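You operate a simulated robot arm through the tools that you are given. There is no shell and no other tool.

Carry out the task below with a simulated robot arm. There is one attempt and no reset: what you move stays moved.

JOB
Put things in order on the white table. At the end: the grey grease tin is in the blue tray; the red block (marked "INK") from the white table stands where the grey cup stood; the green thread cone stands where the red block stood; the grey cup stands where the grey grease tin stood; whatever was shut is shut again. Leave all else as you found it, and nothing knocked over.

The check looks at the end state, three seconds after you hand in, the way a careful person would. Anything else that was tipped, shoved, dropped, spilled or broken makes it a failure.

ROBOT AND FRAMES
A 7-joint arm with a two-finger gripper, fixed in place. Base frame: the origin is at the foot of the arm, x ahead of it, y to its left, z up; the work surface is at about z = 800. Units: mm, degrees, N and s.
With the tool pointing down near the work surface it reaches from about 340 to 720 mm from the base axis. Its first joint turns from -66.0 to 66.0 degrees. Payload 2.45 kg.
Tool frame: the origin (TCP) lies between the finger pads and is the grasp point; the fingertips stand 26 mm ahead of it; z points along the fingers, y is the line along which they close. The gripper opens to 96 mm. The gripper's body begins 69 mm behind the TCP.
Orientation is that of the tool frame in the base frame, as a unit quaternion [x, y, z, w]. With the fingers straight down and closing along the base's y, the tool's x points along the base's -x, its y along +y and its z along -z.

CONTROLS
- The arm moves only by the tool jog_arm. Its argument "moves" is a list of rows, each an object of numbers (a shift or turn left out is 0, a gripper value left out holds the last): "dx", "dy", "dz": the shift along the base's x, y, z in units of 20 mm (1.0 is 20 mm); "ax", "ay", "az": the turn, a rotation vector about the base's x, y, z in units of 5 degrees (1.0 is 5 degrees); "jaw": the opening in per cent of the stroke, from 0 (shut) to 100 (fully open). In form: [{"dx": .., "dy": .., "dz": .., "ax": .., "ay": .., "az": .., "jaw": ..}, ...]. A call has 1 to 20 rows; each row shifts and turns the commanded pose from where the row before left it. A call with a number of a shift or a turn outside -1 to 1 is refused whole. Rows are played at 5 a second. More than 50 mm and 8.6 degrees between two rows, or a gripper value outside its range, and nothing of the call is played. A pose out of reach is approached as far as the arm can. The call stops where the force on the tool passes 40 N (or 10 N more than at its start, if that is more) or the arm is blocked; 0.2 s more then pass. The fingers move at their own pace and stop on an object; they squeeze with about 33 N. The grip force told is the motor's: it shows also when the fingers shut on nothing. Time passes only in rows, and 0.2 s behind the last, so rows that do not move let the fingers close. The reply holds the time, the measured pose of the TCP, the force on the tool along the base axes, the opening and the grip force, in the units named above and with some noise, with the torque about the TCP (base axes, N m) and any sound that the robot's microphone picked up, and new pictures: "show" is both (left out), scene, wrist or none.
- Cameras (640 x 400 px; columns grow to the right, rows downward): "scene" is fixed at [176.1, -411.7, 1419.4]; the picture's right is [0.60, -0.80, 0.00], its down [-0.60, -0.45, -0.66] and it looks along [0.53, 0.39, -0.75] (base axes); focal length 265 px, centre (320, 200). "wrist" rides on the gripper at [82, 3, -98] in the tool frame; the picture's right is [-0.04, 1.00, 0.00], its down [-0.73, -0.03, -0.68] and it looks along [-0.68, -0.03, 0.73] (tool axes); focal length 256 px, centre (320, 200). There is no depth. A picture from a camera that has moved, and an enlarged one, comes with that camera's place and axes in the base frame and with its lens. The place of the scene camera against the robot may be out by one fixed shift of up to 18 mm in any direction.
- inspect(camera, box): a new picture of the part [left, top, right, bottom] of that camera's present view, enlarged. No time passes.
- job_done(): hands the job in; it is judged then, once.

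Places have to be worked out from the pictures, the camera data and where the tool is seen. Open the gripper and draw the arm clear of the work before you hand the job in, unless the task says otherwise.

The tools are called after "Request:" as name(argument=value, ...) on one line, values as JSON. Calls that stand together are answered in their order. jog_arm: Moves the arm, as the interface text tells. Its arguments: {"type":"object","properties":{"moves":{"type":"array","items":{"type":"object","properties":{"dx":{"type":"number"},"dy":{"type":"number"},"dz":{"type":"number"},"ax":{"type":"number"},"ay":{"type":"number"},"az":{"type":"number"},"jaw":{"type":"number"}}}},"show":{"type":"string","enum":["both","scene","wrist","none"]}},"required":["moves"]} The other tools are called the same way: inspect (camera, box) takes an enlarged picture of a part of a camera's view; job_done () hands the job in.

At the start:

```text
clock: 0.0
position: [434.1, 110.2, 1115.1]
tool_rot: [0.001, 1.0, 0.0, 0.001]
wrist_force: [0.6, 0.0, 0.0]
ft_torque: [0.0, 0.0, -0.01]
opening: 96.1
grip_force: 0.1
```

scene: 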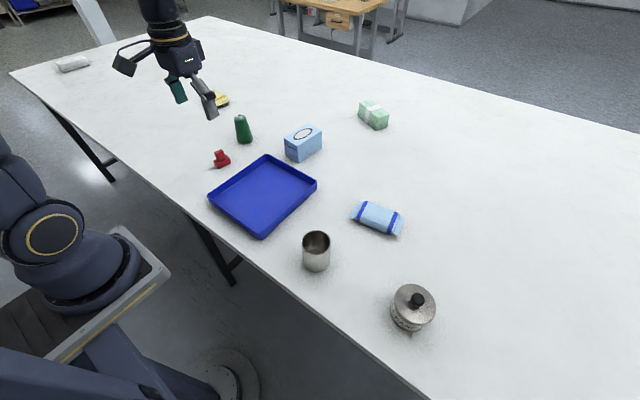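
wrist: 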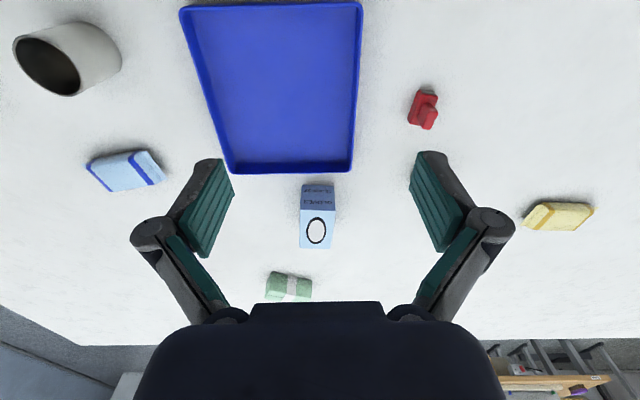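

I start by looking closer at the scene picture to identify every object before moving.

Request:
inspect(camera="scene", box=[180, 80, 340, 180])

Request:
inspect(camera="scene", box=[280, 190, 460, 340])

Request:
inspect(camera="wrist", box=[0, 0, 640, 400])

Request:
inspect(camera="scene", box=[250, 0, 410, 100])

```text
4.00 times, centred on (260, 130) of scene
camera zoom: at [176.1, -411.7, 1419.4], right [0.6, -0.8, 0.0], down [-0.6, -0.45, -0.66], along [0.53, 0.39, -0.75], focal length 1060 px, centre (560, 480)
```

zoom: 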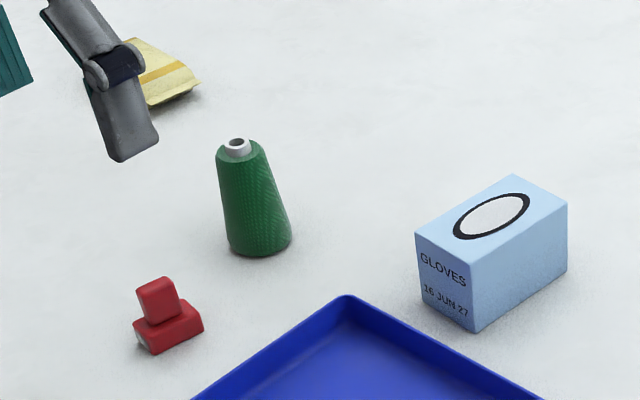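

```text
2.67 times, centred on (370, 265) of scene
camera zoom: at [176.1, -411.7, 1419.4], right [0.6, -0.8, 0.0], down [-0.6, -0.45, -0.66], along [0.53, 0.39, -0.75], focal length 707 px, centre (187, 27)
```

zoom: 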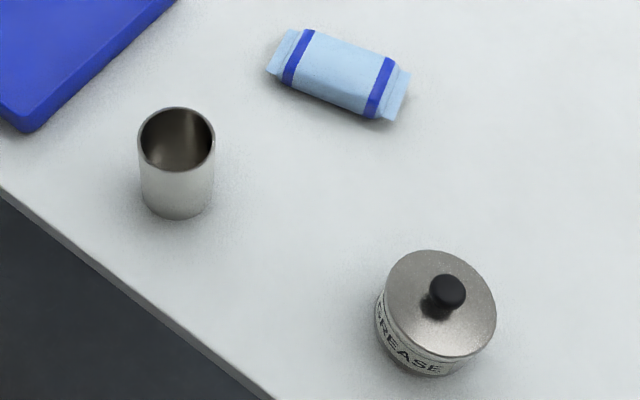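

```text
1.00 times, centred on (320, 200) of wrist (not enlarged: the box is as wide or as high as the picture)
camera zoom: at [351.9, 113.1, 1212.4], right [0.04, 1.0, 0.0], down [0.73, -0.03, 0.68], along [0.68, -0.03, -0.73], focal length 256 px, centre (320, 200)
```

zoom: 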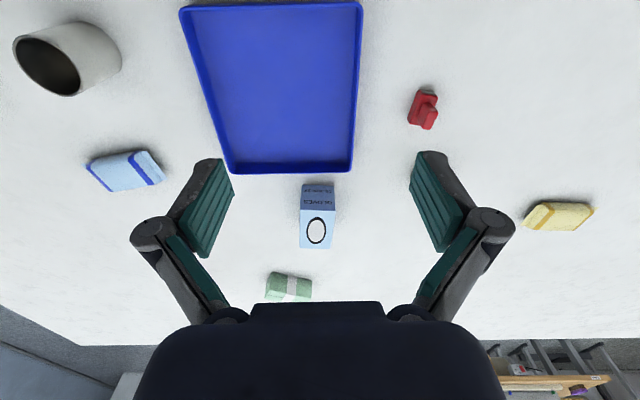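

```text
4.00 times, centred on (330, 50) of scene
camera zoom: at [176.1, -411.7, 1419.4], right [0.6, -0.8, 0.0], down [-0.6, -0.45, -0.66], along [0.53, 0.39, -0.75], focal length 1060 px, centre (280, 800)
```

zoom: 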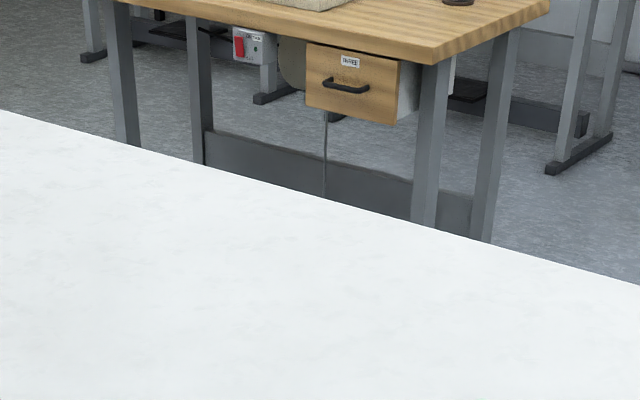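

The table holds: grease tin (far -y), cup, blue tray, red block, green cone, plus bystanders (gloves box, two wrappers, green-white pack, something grey at the far end). The scene camera seems shifted by some mm, so I'll measure with the wrist camera. First, travel high above the cup.

Request:
jog_arm(moves=[{"dy": -1}, {"dy": -1}, {"dy": -1}, {"dy": -1}, {"dy": -1}, {"dy": -1}, {"dy": -1}, {"dy": -1}, {"dy": -1}, {"dy": -1}, {"dy": -1}, {"dy": -1}, {"dy": -1}, {"dy": -1}, {"dy": -1}, {"dy": -1}, {}, {}])

```text
clock: 3.8
position: [432.0, -211.6, 1116.1]
tool_rot: [0.0, 1.0, 0.001, 0.001]
wrist_force: [-0.1, -0.5, 0.2]
ft_torque: [-0.01, -0.01, 0.02]
opening: 96.2
grip_force: 0.1
camera wrist: at [350.7, -208.2, 1212.4], right [0.04, 1.0, 0.0], down [0.73, -0.03, 0.68], along [0.68, -0.03, -0.73], focal length 256 px, centre (320, 200)
```

scene: 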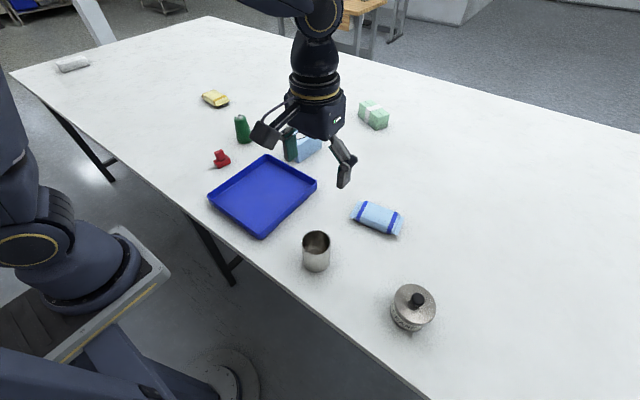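
wrist: 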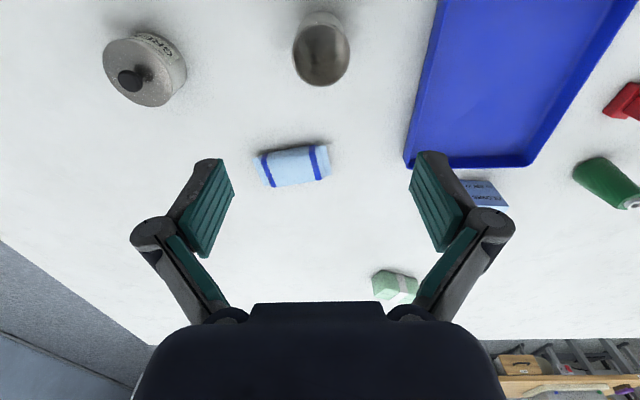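

The tin shows at about (448, -463) and the cup below me. Next I go above the tin and lower to about z=1000 for a closer look.

Request:
jog_arm(moves=[{"dy": -1}, {"dy": -1}, {"dy": -1}, {"dy": -1}, {"dy": -1}, {"dy": -1}, {"dy": -1}, {"dy": -1}, {"dy": -1}, {"dy": -1}, {"dy": -1}, {"dy": -1}, {"dy": -0.6, "dx": 0.8}, {}, {}])

Request:
inspect(camera="wrist", box=[240, 0, 400, 100])

```text
clock: 7.0
position: [449.6, -462.0, 1116.5]
tool_rot: [0.0, 1.0, 0.0, -0.001]
wrist_force: [-0.8, -0.8, -0.3]
ft_torque: [-0.02, 0.01, 0.0]
opening: 96.3
grip_force: 0.0
camera wrist: at [367.7, -459.4, 1214.1], right [0.04, 1.0, 0.0], down [0.73, -0.03, 0.68], along [0.68, -0.03, -0.73], focal length 256 px, centre (320, 200)
```

scene: 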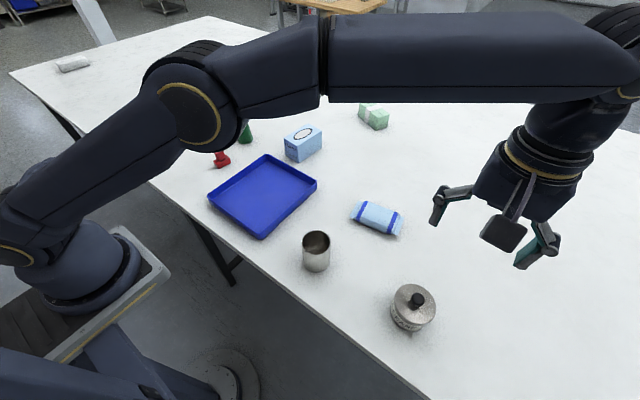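
wrist: 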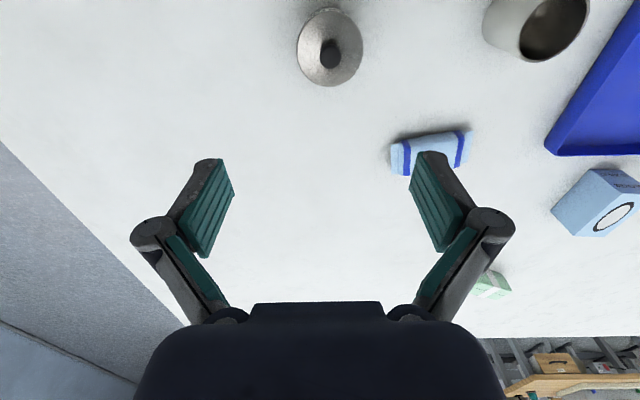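

```text
4.00 times, centred on (320, 50) of wrist
camera zoom: at [367.7, -459.4, 1214.1], right [0.04, 1.0, 0.0], down [0.73, -0.03, 0.68], along [0.68, -0.03, -0.73], focal length 1024 px, centre (320, 800)
```

zoom: 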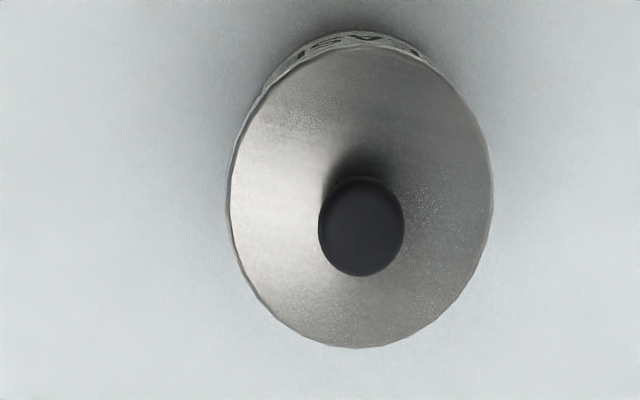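

The lid measures about 83 mm across, so the 96 mm gripper can straddle it. I need to know whether the lid overhangs the body, so I enlarge the scene view of the tin and the cup.

Request:
inspect(camera="scene", box=[381, 276, 445, 340])

Request:
inspect(camera="scene", box=[285, 220, 349, 284])

Request:
inspect(camera="wrist", box=[460, 0, 640, 110])

```text
6.25 times, centred on (413, 308) of scene
camera zoom: at [176.0, -411.7, 1419.4], right [0.6, -0.8, 0.0], down [-0.6, -0.45, -0.66], along [0.53, 0.39, -0.75], focal length 1656 px, centre (-261, -475)
```

zoom: 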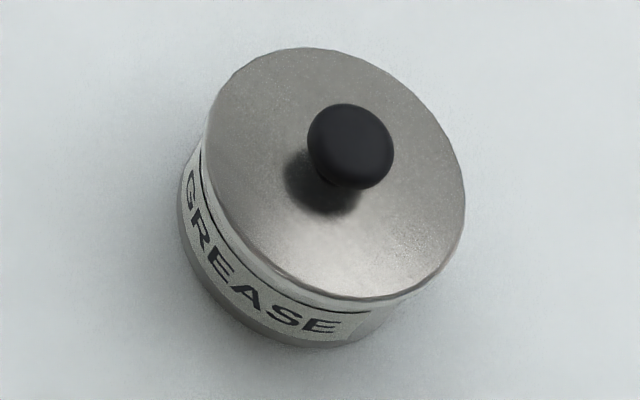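

```text
6.25 times, centred on (317, 252) of scene
camera zoom: at [176.0, -411.7, 1419.4], right [0.6, -0.8, 0.0], down [-0.6, -0.45, -0.66], along [0.53, 0.39, -0.75], focal length 1656 px, centre (339, -125)
```

zoom: 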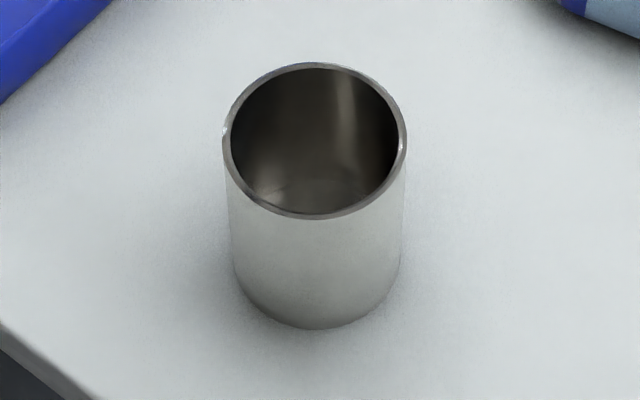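

```text
3.56 times, centred on (550, 55) of wrist
camera zoom: at [367.7, -459.4, 1214.1], right [0.04, 1.0, 0.0], down [0.73, -0.03, 0.68], along [0.68, -0.03, -0.73], focal length 910 px, centre (-498, 716)
```

zoom: 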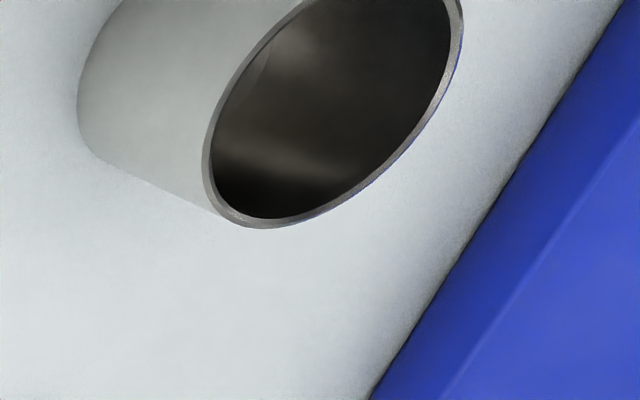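

The lid overhangs the body slightly, so a side grip could catch only the lid. My plan is to centre on the knob, grip it and test-lift. First I centre over the tin and come down to z≈960 to measure better.

Request:
jog_arm(moves=[{"dy": 0.55}, {"dz": -1}, {"dz": -1}, {"dz": -1}, {"dz": -1}, {"dz": -1}, {"dz": -1}, {"dz": -1}, {"dz": -0.8}, {}, {}])

Request:
inspect(camera="wrist", box=[220, 0, 420, 125])

```text
clock: 9.4
position: [449.5, -451.4, 958.8]
tool_rot: [0.0, 1.0, 0.0, 0.0]
wrist_force: [0.1, 0.1, 0.3]
ft_torque: [0.0, 0.03, -0.05]
opening: 96.0
grip_force: 0.1
camera wrist: at [369.1, -448.1, 1056.3], right [0.04, 1.0, 0.0], down [0.73, -0.03, 0.68], along [0.68, -0.03, -0.73], focal length 256 px, centre (320, 200)
```

scene: 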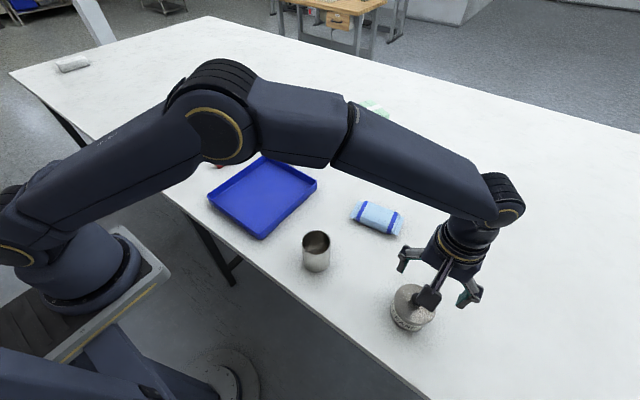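
wrist: 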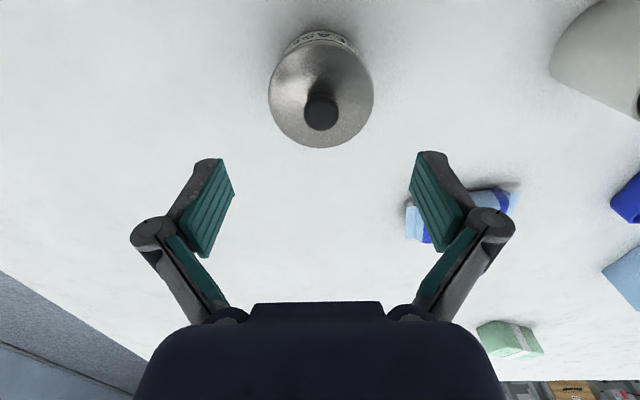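

```text
3.20 times, centred on (320, 62) of wrist
camera zoom: at [369.1, -448.1, 1056.3], right [0.04, 1.0, 0.0], down [0.73, -0.03, 0.68], along [0.68, -0.03, -0.73], focal length 819 px, centre (320, 640)
```

zoom: 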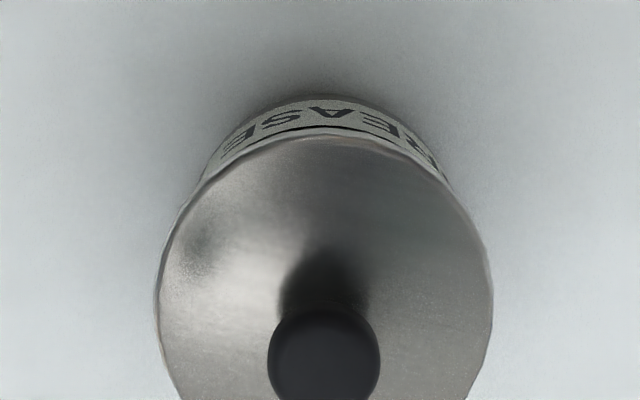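

The tin reads about (448, -451), lid at roughly z 848 and knob near z 868. I lower to TCP z≈905 for a better view of the knob and lid height.

Request:
jog_arm(moves=[{"dz": -1}, {"dz": -1}, {"dz": -0.7}, {}, {}], show="wrist")

Request:
inspect(camera="wrist", box=[220, 50, 420, 175])

Request:
inspect(camera="scene", box=[380, 230, 500, 340])

```text
clock: 10.6
position: [449.5, -450.5, 905.4]
tool_rot: [0.0, 1.0, 0.001, 0.0]
wrist_force: [0.4, -0.6, 0.6]
ft_torque: [-0.02, 0.0, 0.04]
opening: 96.0
grip_force: 0.0
camera wrist: at [368.1, -447.1, 1002.0], right [0.04, 1.0, 0.0], down [0.73, -0.03, 0.68], along [0.68, -0.03, -0.73], focal length 256 px, centre (320, 200)
```

wrist: 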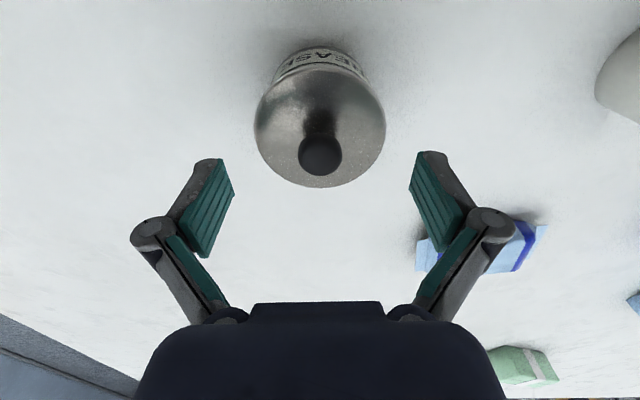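

```text
3.20 times, centred on (320, 112) of wrist
camera zoom: at [368.1, -447.1, 1002.0], right [0.04, 1.0, 0.0], down [0.73, -0.03, 0.68], along [0.68, -0.03, -0.73], focal length 819 px, centre (320, 480)
```

zoom: 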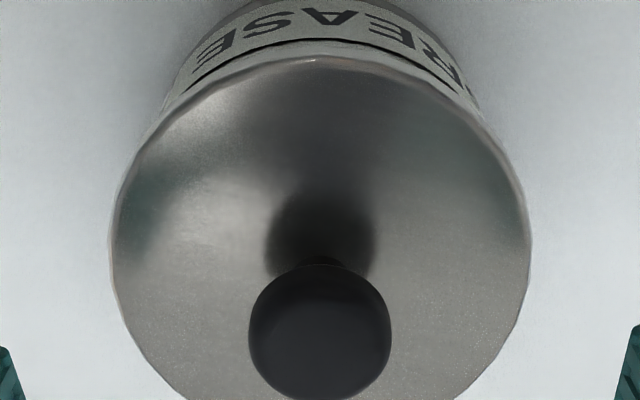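

```text
3.64 times, centred on (440, 285) of scene
camera zoom: at [176.1, -411.7, 1419.4], right [0.6, -0.8, 0.0], down [-0.6, -0.45, -0.66], along [0.53, 0.39, -0.75], focal length 964 px, centre (-116, -109)
```

zoom: 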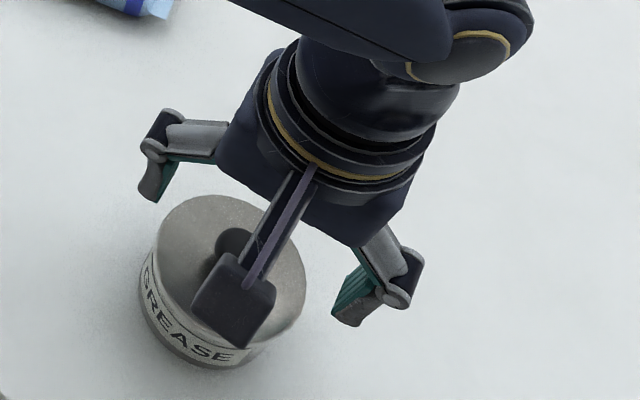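

Triangulating gives the tin centred at about (451, -451), lid top ~z 853, knob widest at ~z 872 and 27 mm wide. I'll close on the knob with the fingertips a few mm above the lid.

Request:
jog_arm(moves=[{"dx": 0.1, "dz": -0.5}, {"dz": -0.5}, {}, {"jaw": 35}, {}, {}, {}, {}], show="wrist")

```text
clock: 12.4
position: [452.4, -449.6, 883.1]
tool_rot: [0.0, 1.0, 0.0, -0.001]
wrist_force: [-0.1, 0.7, -0.6]
ft_torque: [0.03, 0.04, -0.01]
opening: 33.6
grip_force: 0.1
camera wrist: at [370.4, -447.6, 981.5], right [0.04, 1.0, 0.0], down [0.73, -0.03, 0.68], along [0.68, -0.03, -0.73], focal length 256 px, centre (320, 200)
```

wrist: 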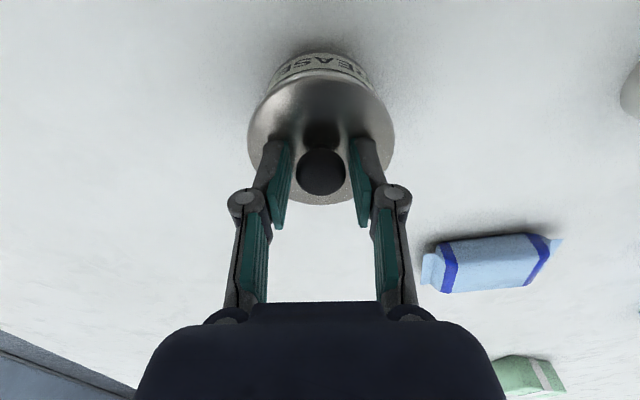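

The knob sits centred between the pads. Close fully on the knob.

Request:
jog_arm(moves=[{"jaw": 0}, {}, {}, {}, {}], show="wrist")

```text
clock: 13.6
position: [452.4, -451.0, 883.0]
tool_rot: [0.0, 1.0, 0.0, 0.0]
wrist_force: [0.3, 0.2, -0.5]
ft_torque: [0.02, -0.02, -0.01]
opening: 21.3
grip_force: 32.8
heard: snap
camera wrist: at [370.3, -447.7, 981.4], right [0.04, 1.0, 0.0], down [0.73, -0.03, 0.68], along [0.68, -0.03, -0.73], focal length 256 px, centre (320, 200)
```

wrist: 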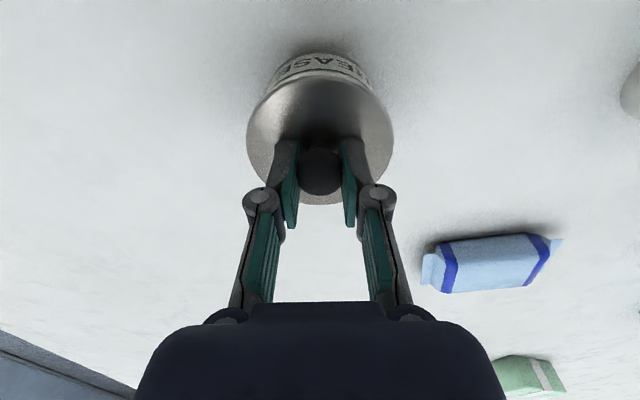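

A "snap" was heard on gripping the knob (opening 21 mm, 33 N). I test-lift gently by about 8 mm and read the force and pictures.

Request:
jog_arm(moves=[{"dz": 0.1}, {"dz": 0.1}, {"dz": 0.1}, {"dz": 0.1}, {}, {}])

Request:
inspect(camera="wrist", box=[220, 30, 420, 155])

Request:
inspect(camera="scene", box=[380, 230, 500, 340])

```text
clock: 15.0
position: [452.6, -451.0, 892.6]
tool_rot: [0.0, 1.0, 0.0, 0.0]
wrist_force: [0.5, -1.6, -0.2]
ft_torque: [-0.06, -0.01, -0.02]
opening: 21.0
grip_force: 32.6
camera wrist: at [369.9, -447.9, 990.2], right [0.04, 1.0, 0.0], down [0.73, -0.03, 0.68], along [0.68, -0.03, -0.73], focal length 256 px, centre (320, 200)
```

scene: 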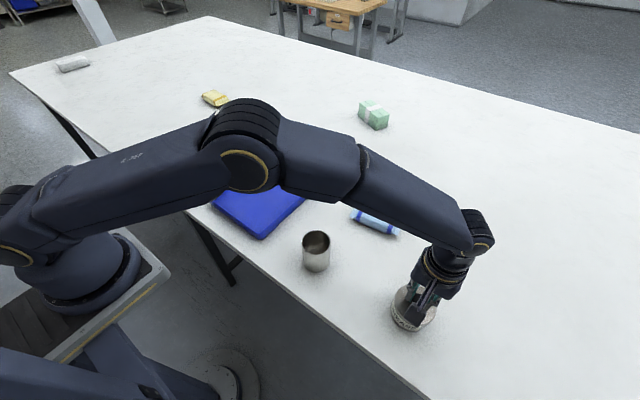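
wrist: 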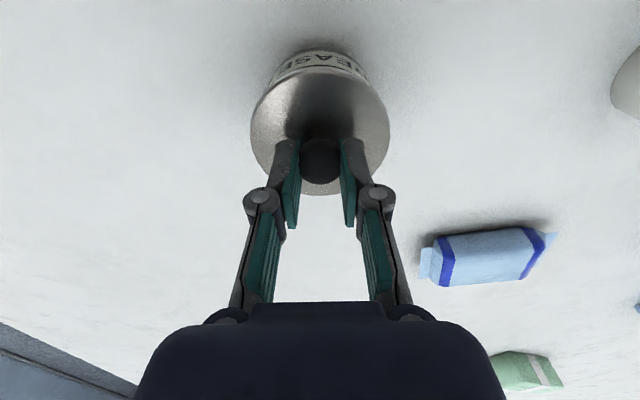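

```text
3.20 times, centred on (320, 92) of wrist
camera zoom: at [369.9, -447.9, 990.2], right [0.04, 1.0, 0.0], down [0.73, -0.03, 0.68], along [0.68, -0.03, -0.73], focal length 819 px, centre (320, 544)
```

zoom: 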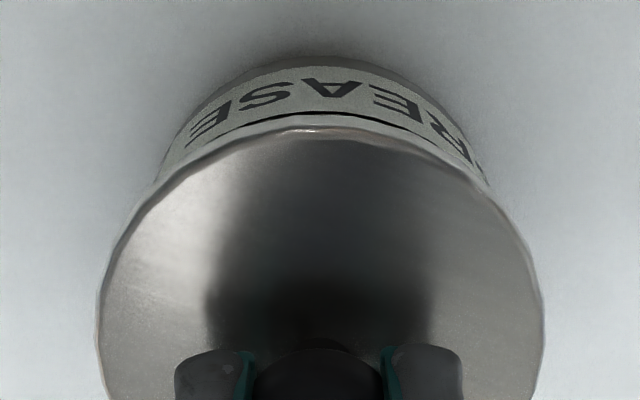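

```text
3.64 times, centred on (440, 285) of scene
camera zoom: at [176.1, -411.8, 1419.4], right [0.6, -0.8, 0.0], down [-0.6, -0.45, -0.66], along [0.53, 0.39, -0.75], focal length 964 px, centre (-116, -109)
```

zoom: 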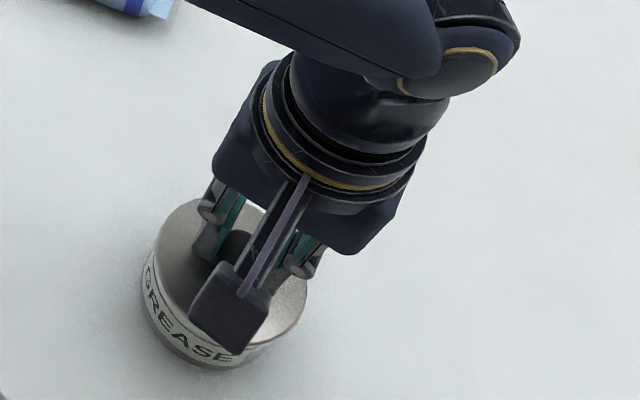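

The lid did not rise with the gripper: the knob stayed at its place and the pads slid up a few mm with hardly any load. I take closer pictures of the knob between the pads.

Request:
inspect(camera="wrist", box=[240, 115, 400, 215])

Request:
inspect(camera="scene", box=[385, 260, 465, 335])

```text
4.00 times, centred on (320, 165) of wrist
camera zoom: at [369.9, -447.9, 990.2], right [0.04, 1.0, 0.0], down [0.73, -0.03, 0.68], along [0.68, -0.03, -0.73], focal length 1024 px, centre (320, 340)
```

zoom: 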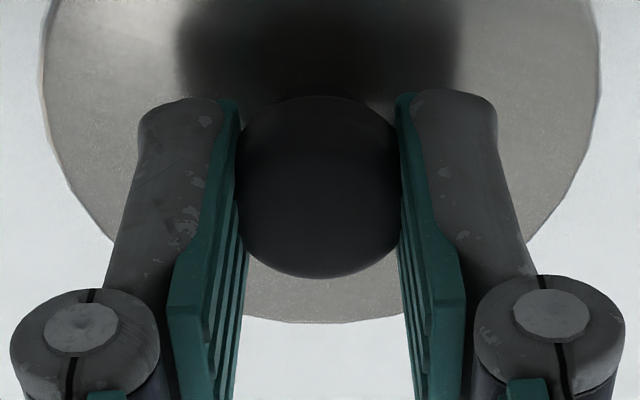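

```text
5.33 times, centred on (425, 298) of scene
camera zoom: at [176.1, -411.8, 1419.4], right [0.6, -0.8, 0.0], down [-0.6, -0.45, -0.66], along [0.53, 0.39, -0.75], focal length 1413 px, centre (-240, -320)
```

zoom: 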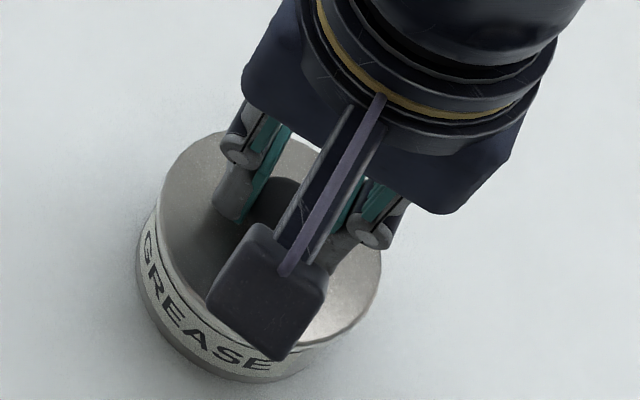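

The knob is squarely between the pads, yet no load is felt. I nudge down 2 mm while gripping, to learn how much friction the knob offers.

Request:
jog_arm(moves=[{"dz": -0.15}], show="none")

Request:
jog_arm(moves=[{"dz": -0.15}], show="wrist")

```text
clock: 15.4
position: [451.7, -450.8, 891.6]
tool_rot: [0.0, 1.0, 0.0, 0.0]
wrist_force: [-4.4, 4.4, 21.2]
ft_torque: [0.17, 0.58, -0.03]
opening: 21.0
grip_force: 33.1
```

```text
clock: 15.8
position: [452.2, -451.0, 889.4]
tool_rot: [0.0, 1.0, -0.002, 0.001]
wrist_force: [-3.7, 6.5, 33.4]
ft_torque: [0.18, 0.19, -0.03]
opening: 20.9
grip_force: 33.0
camera wrist: at [370.1, -447.8, 986.6], right [0.04, 1.0, 0.0], down [0.73, -0.03, 0.68], along [0.68, -0.03, -0.73], focal length 256 px, centre (320, 200)
```

wrist: 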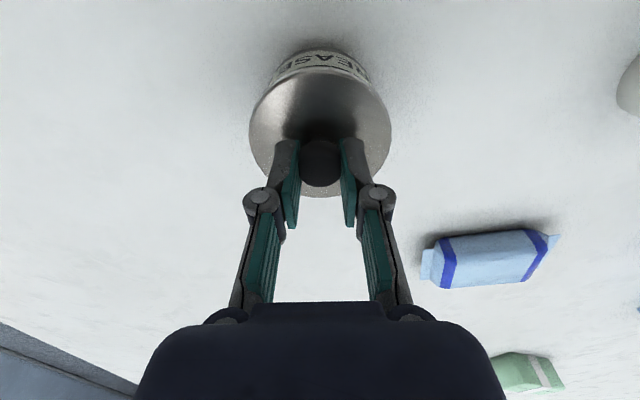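

Pushing down builds 33 N, so the pads do have friction on the knob. I wait without moving to see if that force creeps away.

Request:
jog_arm(moves=[{}, {}], show="none")

Request:
jog_arm(moves=[{"dz": 0.1}], show="none")

Request:
jog_arm(moves=[{"dz": 0.1}], show="none")

Request:
jog_arm(moves=[{"dz": 0.1}], show="wrist")

```text
clock: 16.4
position: [451.9, -450.2, 889.3]
tool_rot: [0.0, 1.0, -0.003, 0.001]
wrist_force: [-1.6, 3.4, 32.8]
ft_torque: [0.13, 0.02, -0.01]
opening: 21.1
grip_force: 32.8
```

```text
clock: 16.8
position: [452.4, -451.5, 888.1]
tool_rot: [0.0, 1.0, -0.002, 0.002]
wrist_force: [2.5, -1.5, 23.7]
ft_torque: [-0.12, -0.27, 0.0]
opening: 21.3
grip_force: 32.5
```

```text
clock: 17.2
position: [451.9, -451.0, 888.8]
tool_rot: [0.0, 1.0, 0.0, 0.0]
wrist_force: [4.0, -4.1, 8.5]
ft_torque: [-0.27, -0.45, -0.06]
opening: 21.1
grip_force: 33.0
```

```text
clock: 17.6
position: [450.1, -448.3, 890.0]
tool_rot: [0.0, 1.0, 0.003, -0.004]
wrist_force: [-0.1, 1.6, -0.3]
ft_torque: [0.07, 0.03, -0.02]
opening: 20.9
grip_force: 33.2
camera wrist: at [368.8, -446.9, 988.1], right [0.04, 1.0, 0.01], down [0.74, -0.03, 0.68], along [0.68, -0.02, -0.74], focal length 256 px, centre (320, 200)
```

wrist: 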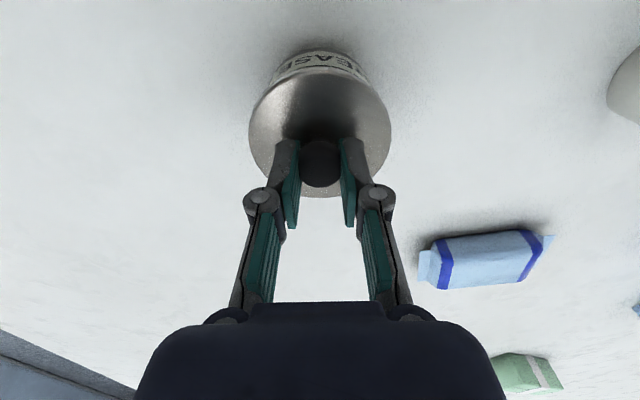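

Forces behave elastically and are back to zero. I continue lifting in 2 mm steps, watching for tension.

Request:
jog_arm(moves=[{"dz": 0.1}], show="none")

Request:
jog_arm(moves=[{"dz": 0.1}], show="wrist")

```text
clock: 18.0
position: [452.0, -451.0, 893.1]
tool_rot: [0.0, 1.0, 0.0, -0.001]
wrist_force: [-0.5, -0.3, -0.8]
ft_torque: [-0.03, 0.0, 0.0]
opening: 21.0
grip_force: 32.6
```

```text
clock: 18.4
position: [450.3, -451.6, 897.0]
tool_rot: [0.0, 1.0, 0.0, 0.0]
wrist_force: [-0.2, -0.6, -0.3]
ft_torque: [0.01, -0.01, 0.01]
opening: 21.0
grip_force: 33.3
camera wrist: at [369.8, -448.2, 994.0], right [0.04, 1.0, 0.0], down [0.73, -0.03, 0.68], along [0.68, -0.03, -0.73], focal length 256 px, centre (320, 200)
```

wrist: 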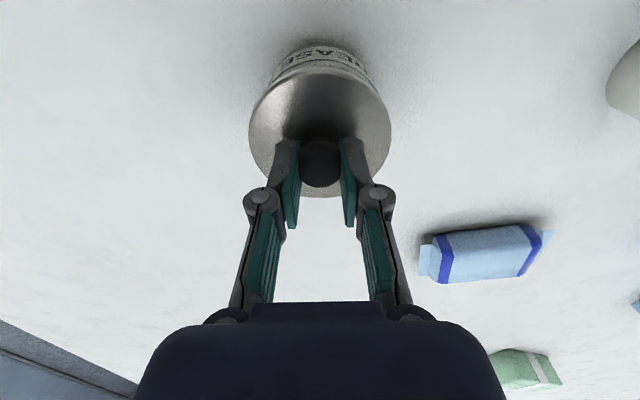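

Now the knob stays fixed between the pads while the table drops away, so the lid seems to be coming up. I zoom in to check the gap between lid and body.

Request:
inspect(camera="wrist", box=[220, 30, 420, 155])

Request:
inspect(camera="scene", box=[385, 260, 465, 335])

```text
3.20 times, centred on (320, 92) of wrist
camera zoom: at [369.8, -448.2, 994.0], right [0.04, 1.0, 0.0], down [0.73, -0.03, 0.68], along [0.68, -0.03, -0.73], focal length 819 px, centre (320, 544)
```

zoom: 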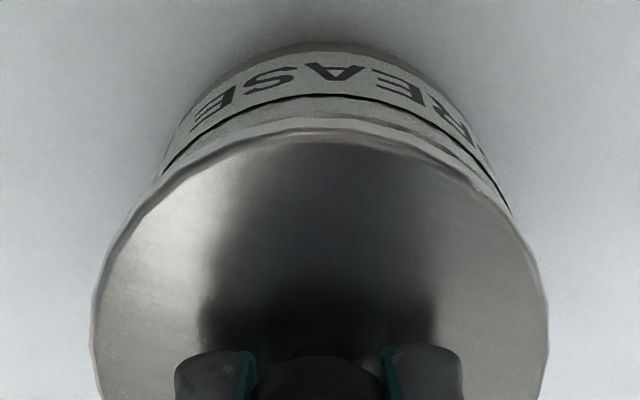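

```text
5.33 times, centred on (425, 298) of scene
camera zoom: at [176.1, -411.7, 1419.4], right [0.6, -0.8, 0.0], down [-0.6, -0.45, -0.66], along [0.53, 0.39, -0.75], focal length 1413 px, centre (-240, -320)
```

zoom: 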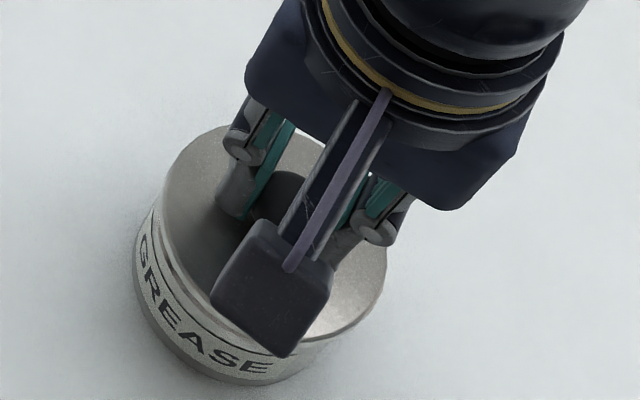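

The lid is indeed coming off, light and free. I lift it well clear to look at its underside rim and the open tin.

Request:
jog_arm(moves=[{"dz": 0.3}, {"dz": 0.4}, {"dz": 0.5}, {"dz": 0.5}, {"dz": 0.5}, {"dz": 0.5}, {"dz": 0.5}, {"dz": 0.5}, {}])

Request:
inspect(camera="scene", box=[370, 230, 490, 340])

```text
clock: 20.4
position: [452.1, -450.9, 970.1]
tool_rot: [0.0, 1.0, 0.0, 0.0]
wrist_force: [0.2, 0.5, -1.6]
ft_torque: [-0.02, 0.02, -0.01]
opening: 21.0
grip_force: 32.9
camera wrist: at [370.3, -447.9, 1068.4], right [0.04, 1.0, 0.0], down [0.73, -0.03, 0.68], along [0.68, -0.03, -0.73], focal length 256 px, centre (320, 200)
```

scene: 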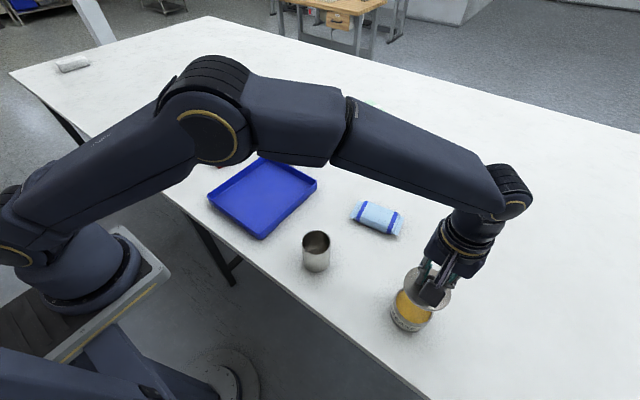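
wrist: 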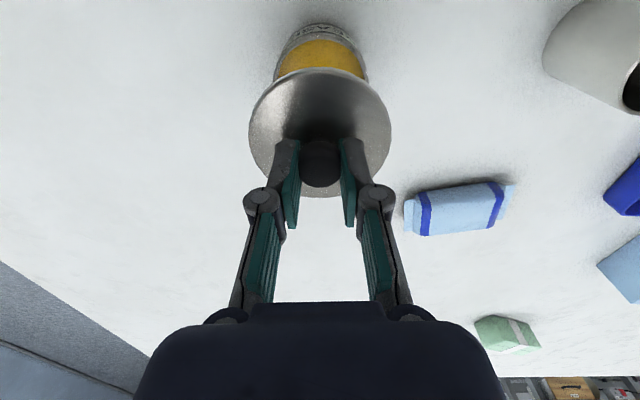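

```text
3.64 times, centred on (430, 285) of scene
camera zoom: at [176.1, -411.7, 1419.4], right [0.6, -0.8, 0.0], down [-0.6, -0.45, -0.66], along [0.53, 0.39, -0.75], focal length 964 px, centre (-80, -109)
```

zoom: 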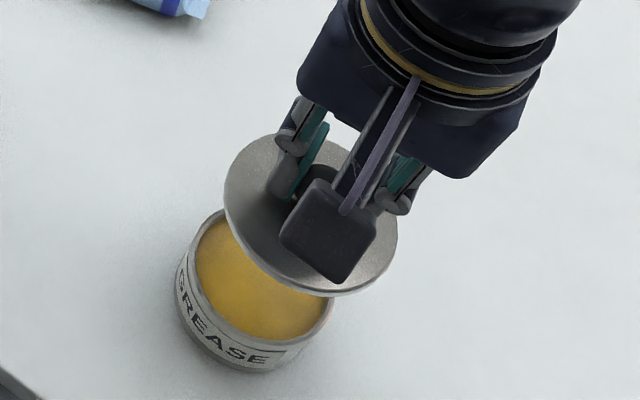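

The lid hangs level from the knob and the tin is full of firm grease. I carry the lid to a free spot near (500, -340) and lower it to about z 862.

Request:
jog_arm(moves=[{"dx": 0.4, "dy": 0.925}, {"dx": 0.4, "dy": 0.925}, {"dx": 0.4, "dy": 0.925}, {"dx": 0.4, "dy": 0.925}, {"dx": 0.4, "dy": 0.925}, {"dx": 0.4, "dy": 0.925}, {}, {"dz": -1}, {"dz": -1}, {"dz": -1}, {"dz": -1}, {"dz": -0.8}, {"dz": -0.6}, {}])

Request:
inspect(camera="scene", box=[370, 200, 490, 340])

```text
clock: 23.4
position: [499.5, -340.2, 863.5]
tool_rot: [0.0, 1.0, 0.0, -0.001]
wrist_force: [-0.1, 0.4, -0.2]
ft_torque: [0.02, -0.02, -0.03]
opening: 21.0
grip_force: 32.4
camera wrist: at [418.4, -336.4, 960.9], right [0.04, 1.0, 0.0], down [0.73, -0.03, 0.68], along [0.68, -0.03, -0.73], focal length 256 px, centre (320, 200)
```

scene: 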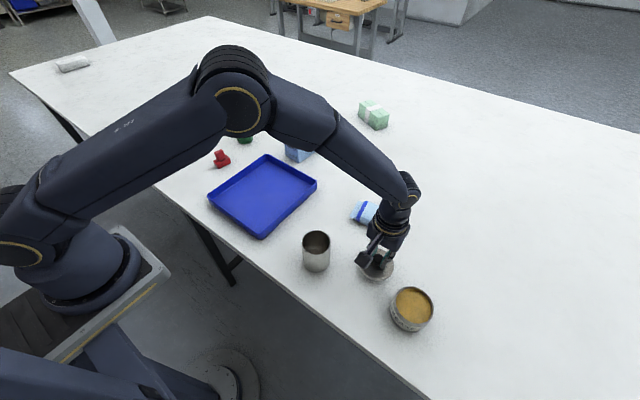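
wrist: 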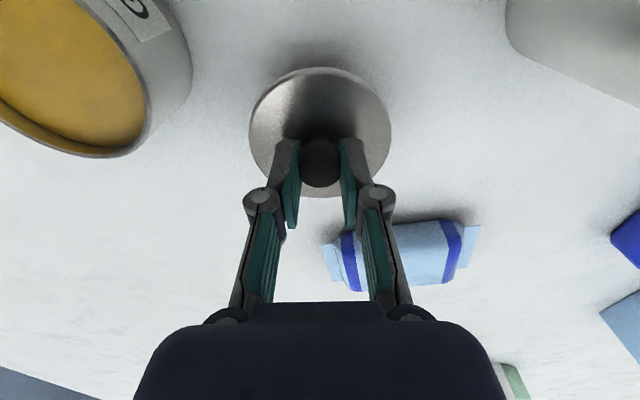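

```text
2.86 times, centred on (430, 270) of scene
camera zoom: at [176.1, -411.7, 1419.4], right [0.6, -0.8, 0.0], down [-0.6, -0.45, -0.66], along [0.53, 0.39, -0.75], focal length 757 px, centre (6, 0)
```

zoom: 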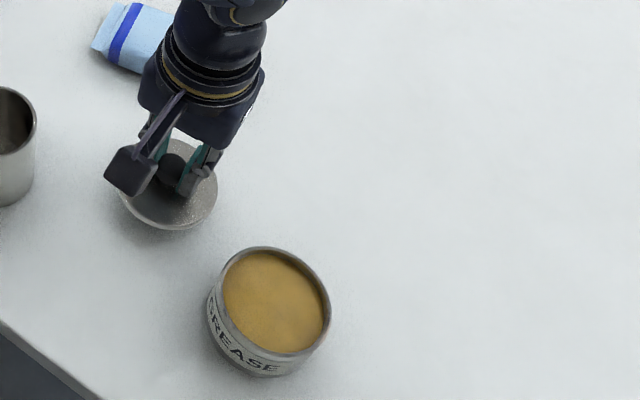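

The lid hangs a little above the table. I lower in small steps until the force shows contact.

Request:
jog_arm(moves=[{"dz": -0.15}, {"dz": -0.15}], show="none")

Request:
jog_arm(moves=[{"dz": -0.15}], show="none")

Request:
jog_arm(moves=[{"dz": -0.15}], show="none")

Request:
jog_arm(moves=[{"dz": -0.15}], show="none")

```text
clock: 24.0
position: [499.5, -339.5, 855.3]
tool_rot: [-0.001, 1.0, 0.0, 0.0]
wrist_force: [-0.7, 0.6, -0.9]
ft_torque: [0.02, -0.02, 0.01]
opening: 21.2
grip_force: 33.6
```

```text
clock: 24.4
position: [499.5, -339.3, 853.7]
tool_rot: [0.0, 1.0, 0.0, 0.0]
wrist_force: [0.2, -0.3, -1.0]
ft_torque: [-0.01, 0.0, -0.03]
opening: 20.8
grip_force: 33.1
```

```text
clock: 24.8
position: [500.5, -340.1, 850.7]
tool_rot: [0.0, 1.0, 0.0, 0.0]
wrist_force: [-0.3, 0.1, -0.4]
ft_torque: [-0.01, -0.02, -0.03]
opening: 21.0
grip_force: 32.8
```

```text
clock: 25.2
position: [501.0, -339.7, 845.9]
tool_rot: [-0.001, 1.0, 0.0, 0.0]
wrist_force: [-0.4, -1.3, 0.7]
ft_torque: [-0.03, 0.01, -0.03]
opening: 21.1
grip_force: 33.1
```

Still no clear contact (commanded z ≈ 848). I continue in 2 mm steps.

Request:
jog_arm(moves=[{"dz": -0.1}], show="none")

Request:
jog_arm(moves=[{"dz": -0.1}], show="wrist")

```text
clock: 25.6
position: [500.0, -340.6, 845.8]
tool_rot: [0.0, 1.0, 0.0, 0.0]
wrist_force: [0.0, -0.8, 0.1]
ft_torque: [0.0, -0.02, 0.02]
opening: 21.2
grip_force: 32.5
```

```text
clock: 26.0
position: [499.3, -340.4, 844.0]
tool_rot: [0.0, 1.0, 0.0, 0.0]
wrist_force: [0.6, 0.1, 0.2]
ft_torque: [-0.02, 0.02, 0.01]
opening: 21.1
grip_force: 33.0
camera wrist: at [417.9, -337.3, 941.4], right [0.04, 1.0, 0.0], down [0.73, -0.03, 0.68], along [0.68, -0.03, -0.73], focal length 256 px, centre (320, 200)
```

wrist: 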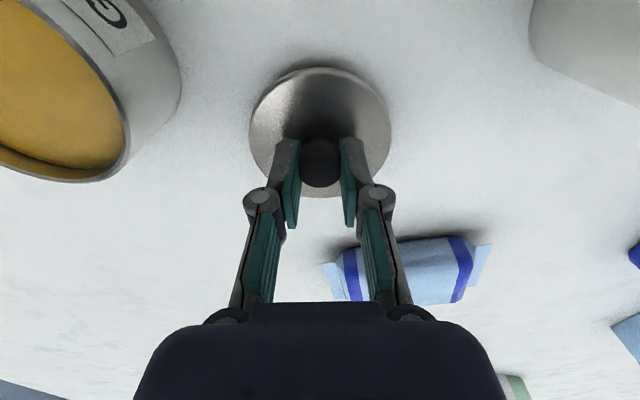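

Request:
inspect(camera="wrist", box=[220, 40, 420, 165])

Request:
inspect(camera="scene", box=[340, 230, 420, 290])

```text
3.20 times, centred on (320, 102) of wrist
camera zoom: at [417.9, -337.3, 941.4], right [0.04, 1.0, 0.0], down [0.73, -0.03, 0.68], along [0.68, -0.03, -0.73], focal length 819 px, centre (320, 512)
```

zoom: 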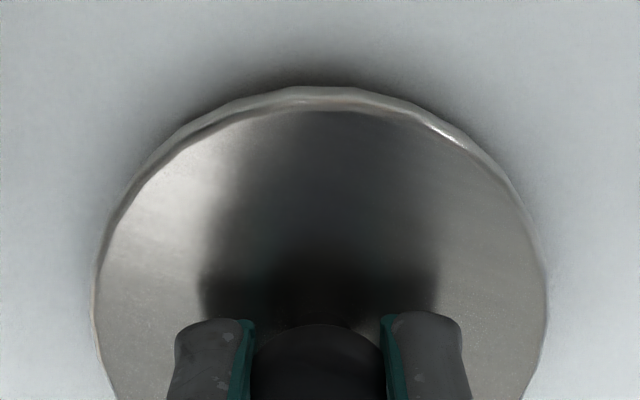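

```text
6.67 times, centred on (380, 260) of scene
camera zoom: at [176.1, -411.7, 1419.4], right [0.6, -0.8, 0.0], down [-0.6, -0.45, -0.66], along [0.53, 0.39, -0.75], focal length 1767 px, centre (-80, -200)
```

zoom: 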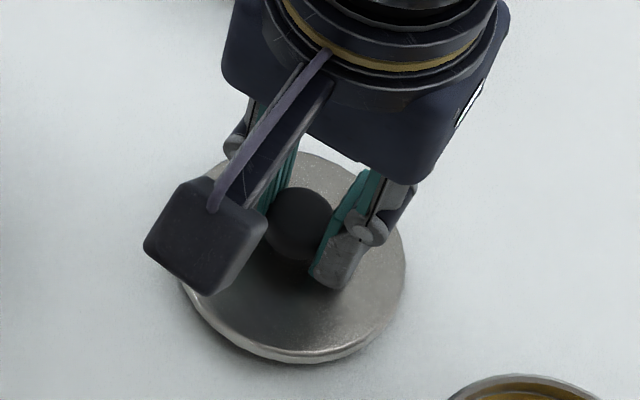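

The lid's low rim is almost on the table. Continue down in 1.5 mm steps until force rises.

Request:
jog_arm(moves=[{"dz": -0.08}], show="none")

Request:
jog_arm(moves=[{"dz": -0.08}], show="none")

Request:
jog_arm(moves=[{"dz": -0.08}], show="none")

```text
clock: 26.4
position: [498.8, -340.2, 842.7]
tool_rot: [0.001, 1.0, 0.001, -0.001]
wrist_force: [-1.8, 2.1, 7.2]
ft_torque: [0.09, 0.07, 0.0]
opening: 20.9
grip_force: 32.8
```

```text
clock: 26.8
position: [499.3, -340.8, 842.5]
tool_rot: [0.0, 1.0, 0.0, 0.001]
wrist_force: [-5.8, 5.9, 26.9]
ft_torque: [0.17, 0.08, 0.03]
opening: 21.5
grip_force: 33.6
```

```text
clock: 27.2
position: [501.0, -340.8, 841.0]
tool_rot: [0.001, 1.0, -0.003, 0.001]
wrist_force: [-2.9, 4.7, 32.8]
ft_torque: [0.14, 0.02, 0.0]
opening: 21.0
grip_force: 33.0
```

Contact is at about z 843 and the lid rests on the table. I relieve the pressure, open the fingers and check before rising.

Request:
jog_arm(moves=[{"dz": 0.1}, {}], show="none")

Request:
jog_arm(moves=[{"jaw": 60}, {}, {}, {}], show="wrist")

```text
clock: 27.8
position: [500.4, -340.4, 839.8]
tool_rot: [0.0, 1.0, -0.001, 0.001]
wrist_force: [5.6, -1.4, 15.9]
ft_torque: [-0.04, -0.21, -0.02]
opening: 20.9
grip_force: 33.0
```

```text
clock: 28.8
position: [499.7, -339.6, 840.5]
tool_rot: [0.001, 1.0, -0.001, 0.0]
wrist_force: [0.0, 0.3, 0.0]
ft_torque: [-0.01, 0.02, 0.04]
opening: 57.7
grip_force: 0.0
camera wrist: at [417.7, -337.3, 938.2], right [0.04, 1.0, 0.0], down [0.73, -0.03, 0.68], along [0.68, -0.03, -0.73], focal length 256 px, centre (320, 200)
```

wrist: 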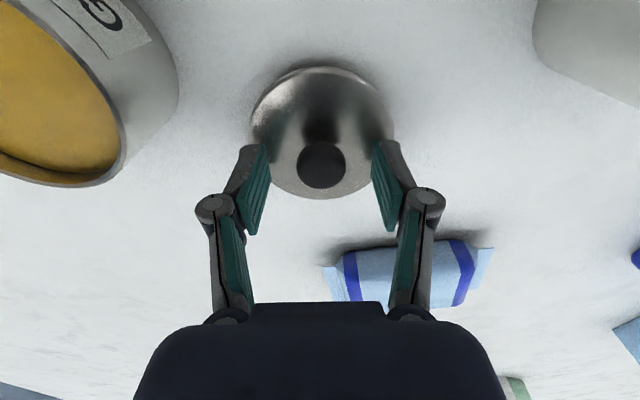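

The lid is released and sits flat on the table at about (500, -340). I rise, return over the open tin, open fully and come down partway for a check.

Request:
jog_arm(moves=[{"dz": 0.5}, {"dz": 1}, {"dz": 1}, {"dz": 1}, {"dz": 1}, {"dz": 1}, {"dz": 0.5}, {"dx": -0.4, "dy": -0.925, "jaw": 100}, {"dx": -0.4, "dy": -0.925}, {"dx": -0.4, "dy": -0.925}, {"dx": -0.4, "dy": -0.925}, {"dx": -0.4, "dy": -0.925}, {"dx": -0.4, "dy": -0.925}, {"dz": -1}, {"dz": -1}, {}, {}])

Request:
inspect(camera="wrist", box=[220, 20, 420, 145])

```text
clock: 32.4
position: [452.4, -451.1, 920.2]
tool_rot: [0.0, 1.0, 0.0, 0.0]
wrist_force: [-0.2, -0.8, -0.9]
ft_torque: [0.01, -0.01, 0.0]
opening: 96.2
grip_force: 0.0
camera wrist: at [371.4, -447.7, 1017.9], right [0.04, 1.0, 0.0], down [0.73, -0.03, 0.68], along [0.68, -0.03, -0.73], focal length 256 px, centre (320, 200)
```

scene: 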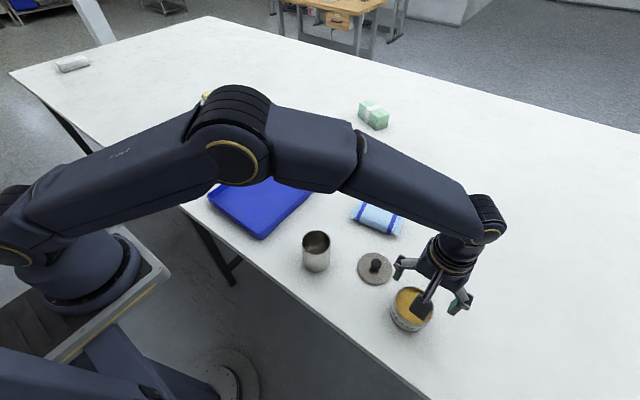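
wrist: 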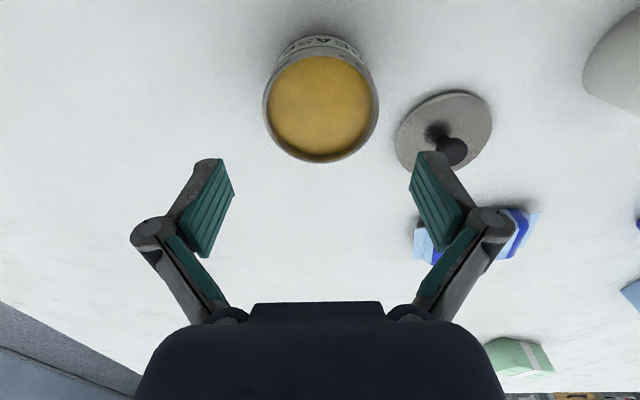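

```text
3.20 times, centred on (320, 82) of wrist
camera zoom: at [371.4, -447.7, 1017.9], right [0.04, 1.0, 0.0], down [0.73, -0.03, 0.68], along [0.68, -0.03, -0.73], focal length 819 px, centre (320, 576)
```

zoom: 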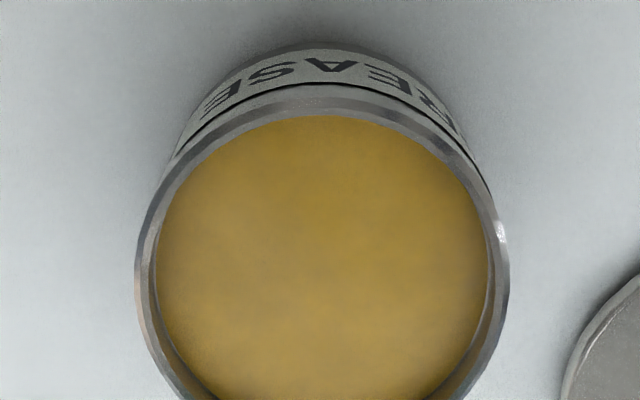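

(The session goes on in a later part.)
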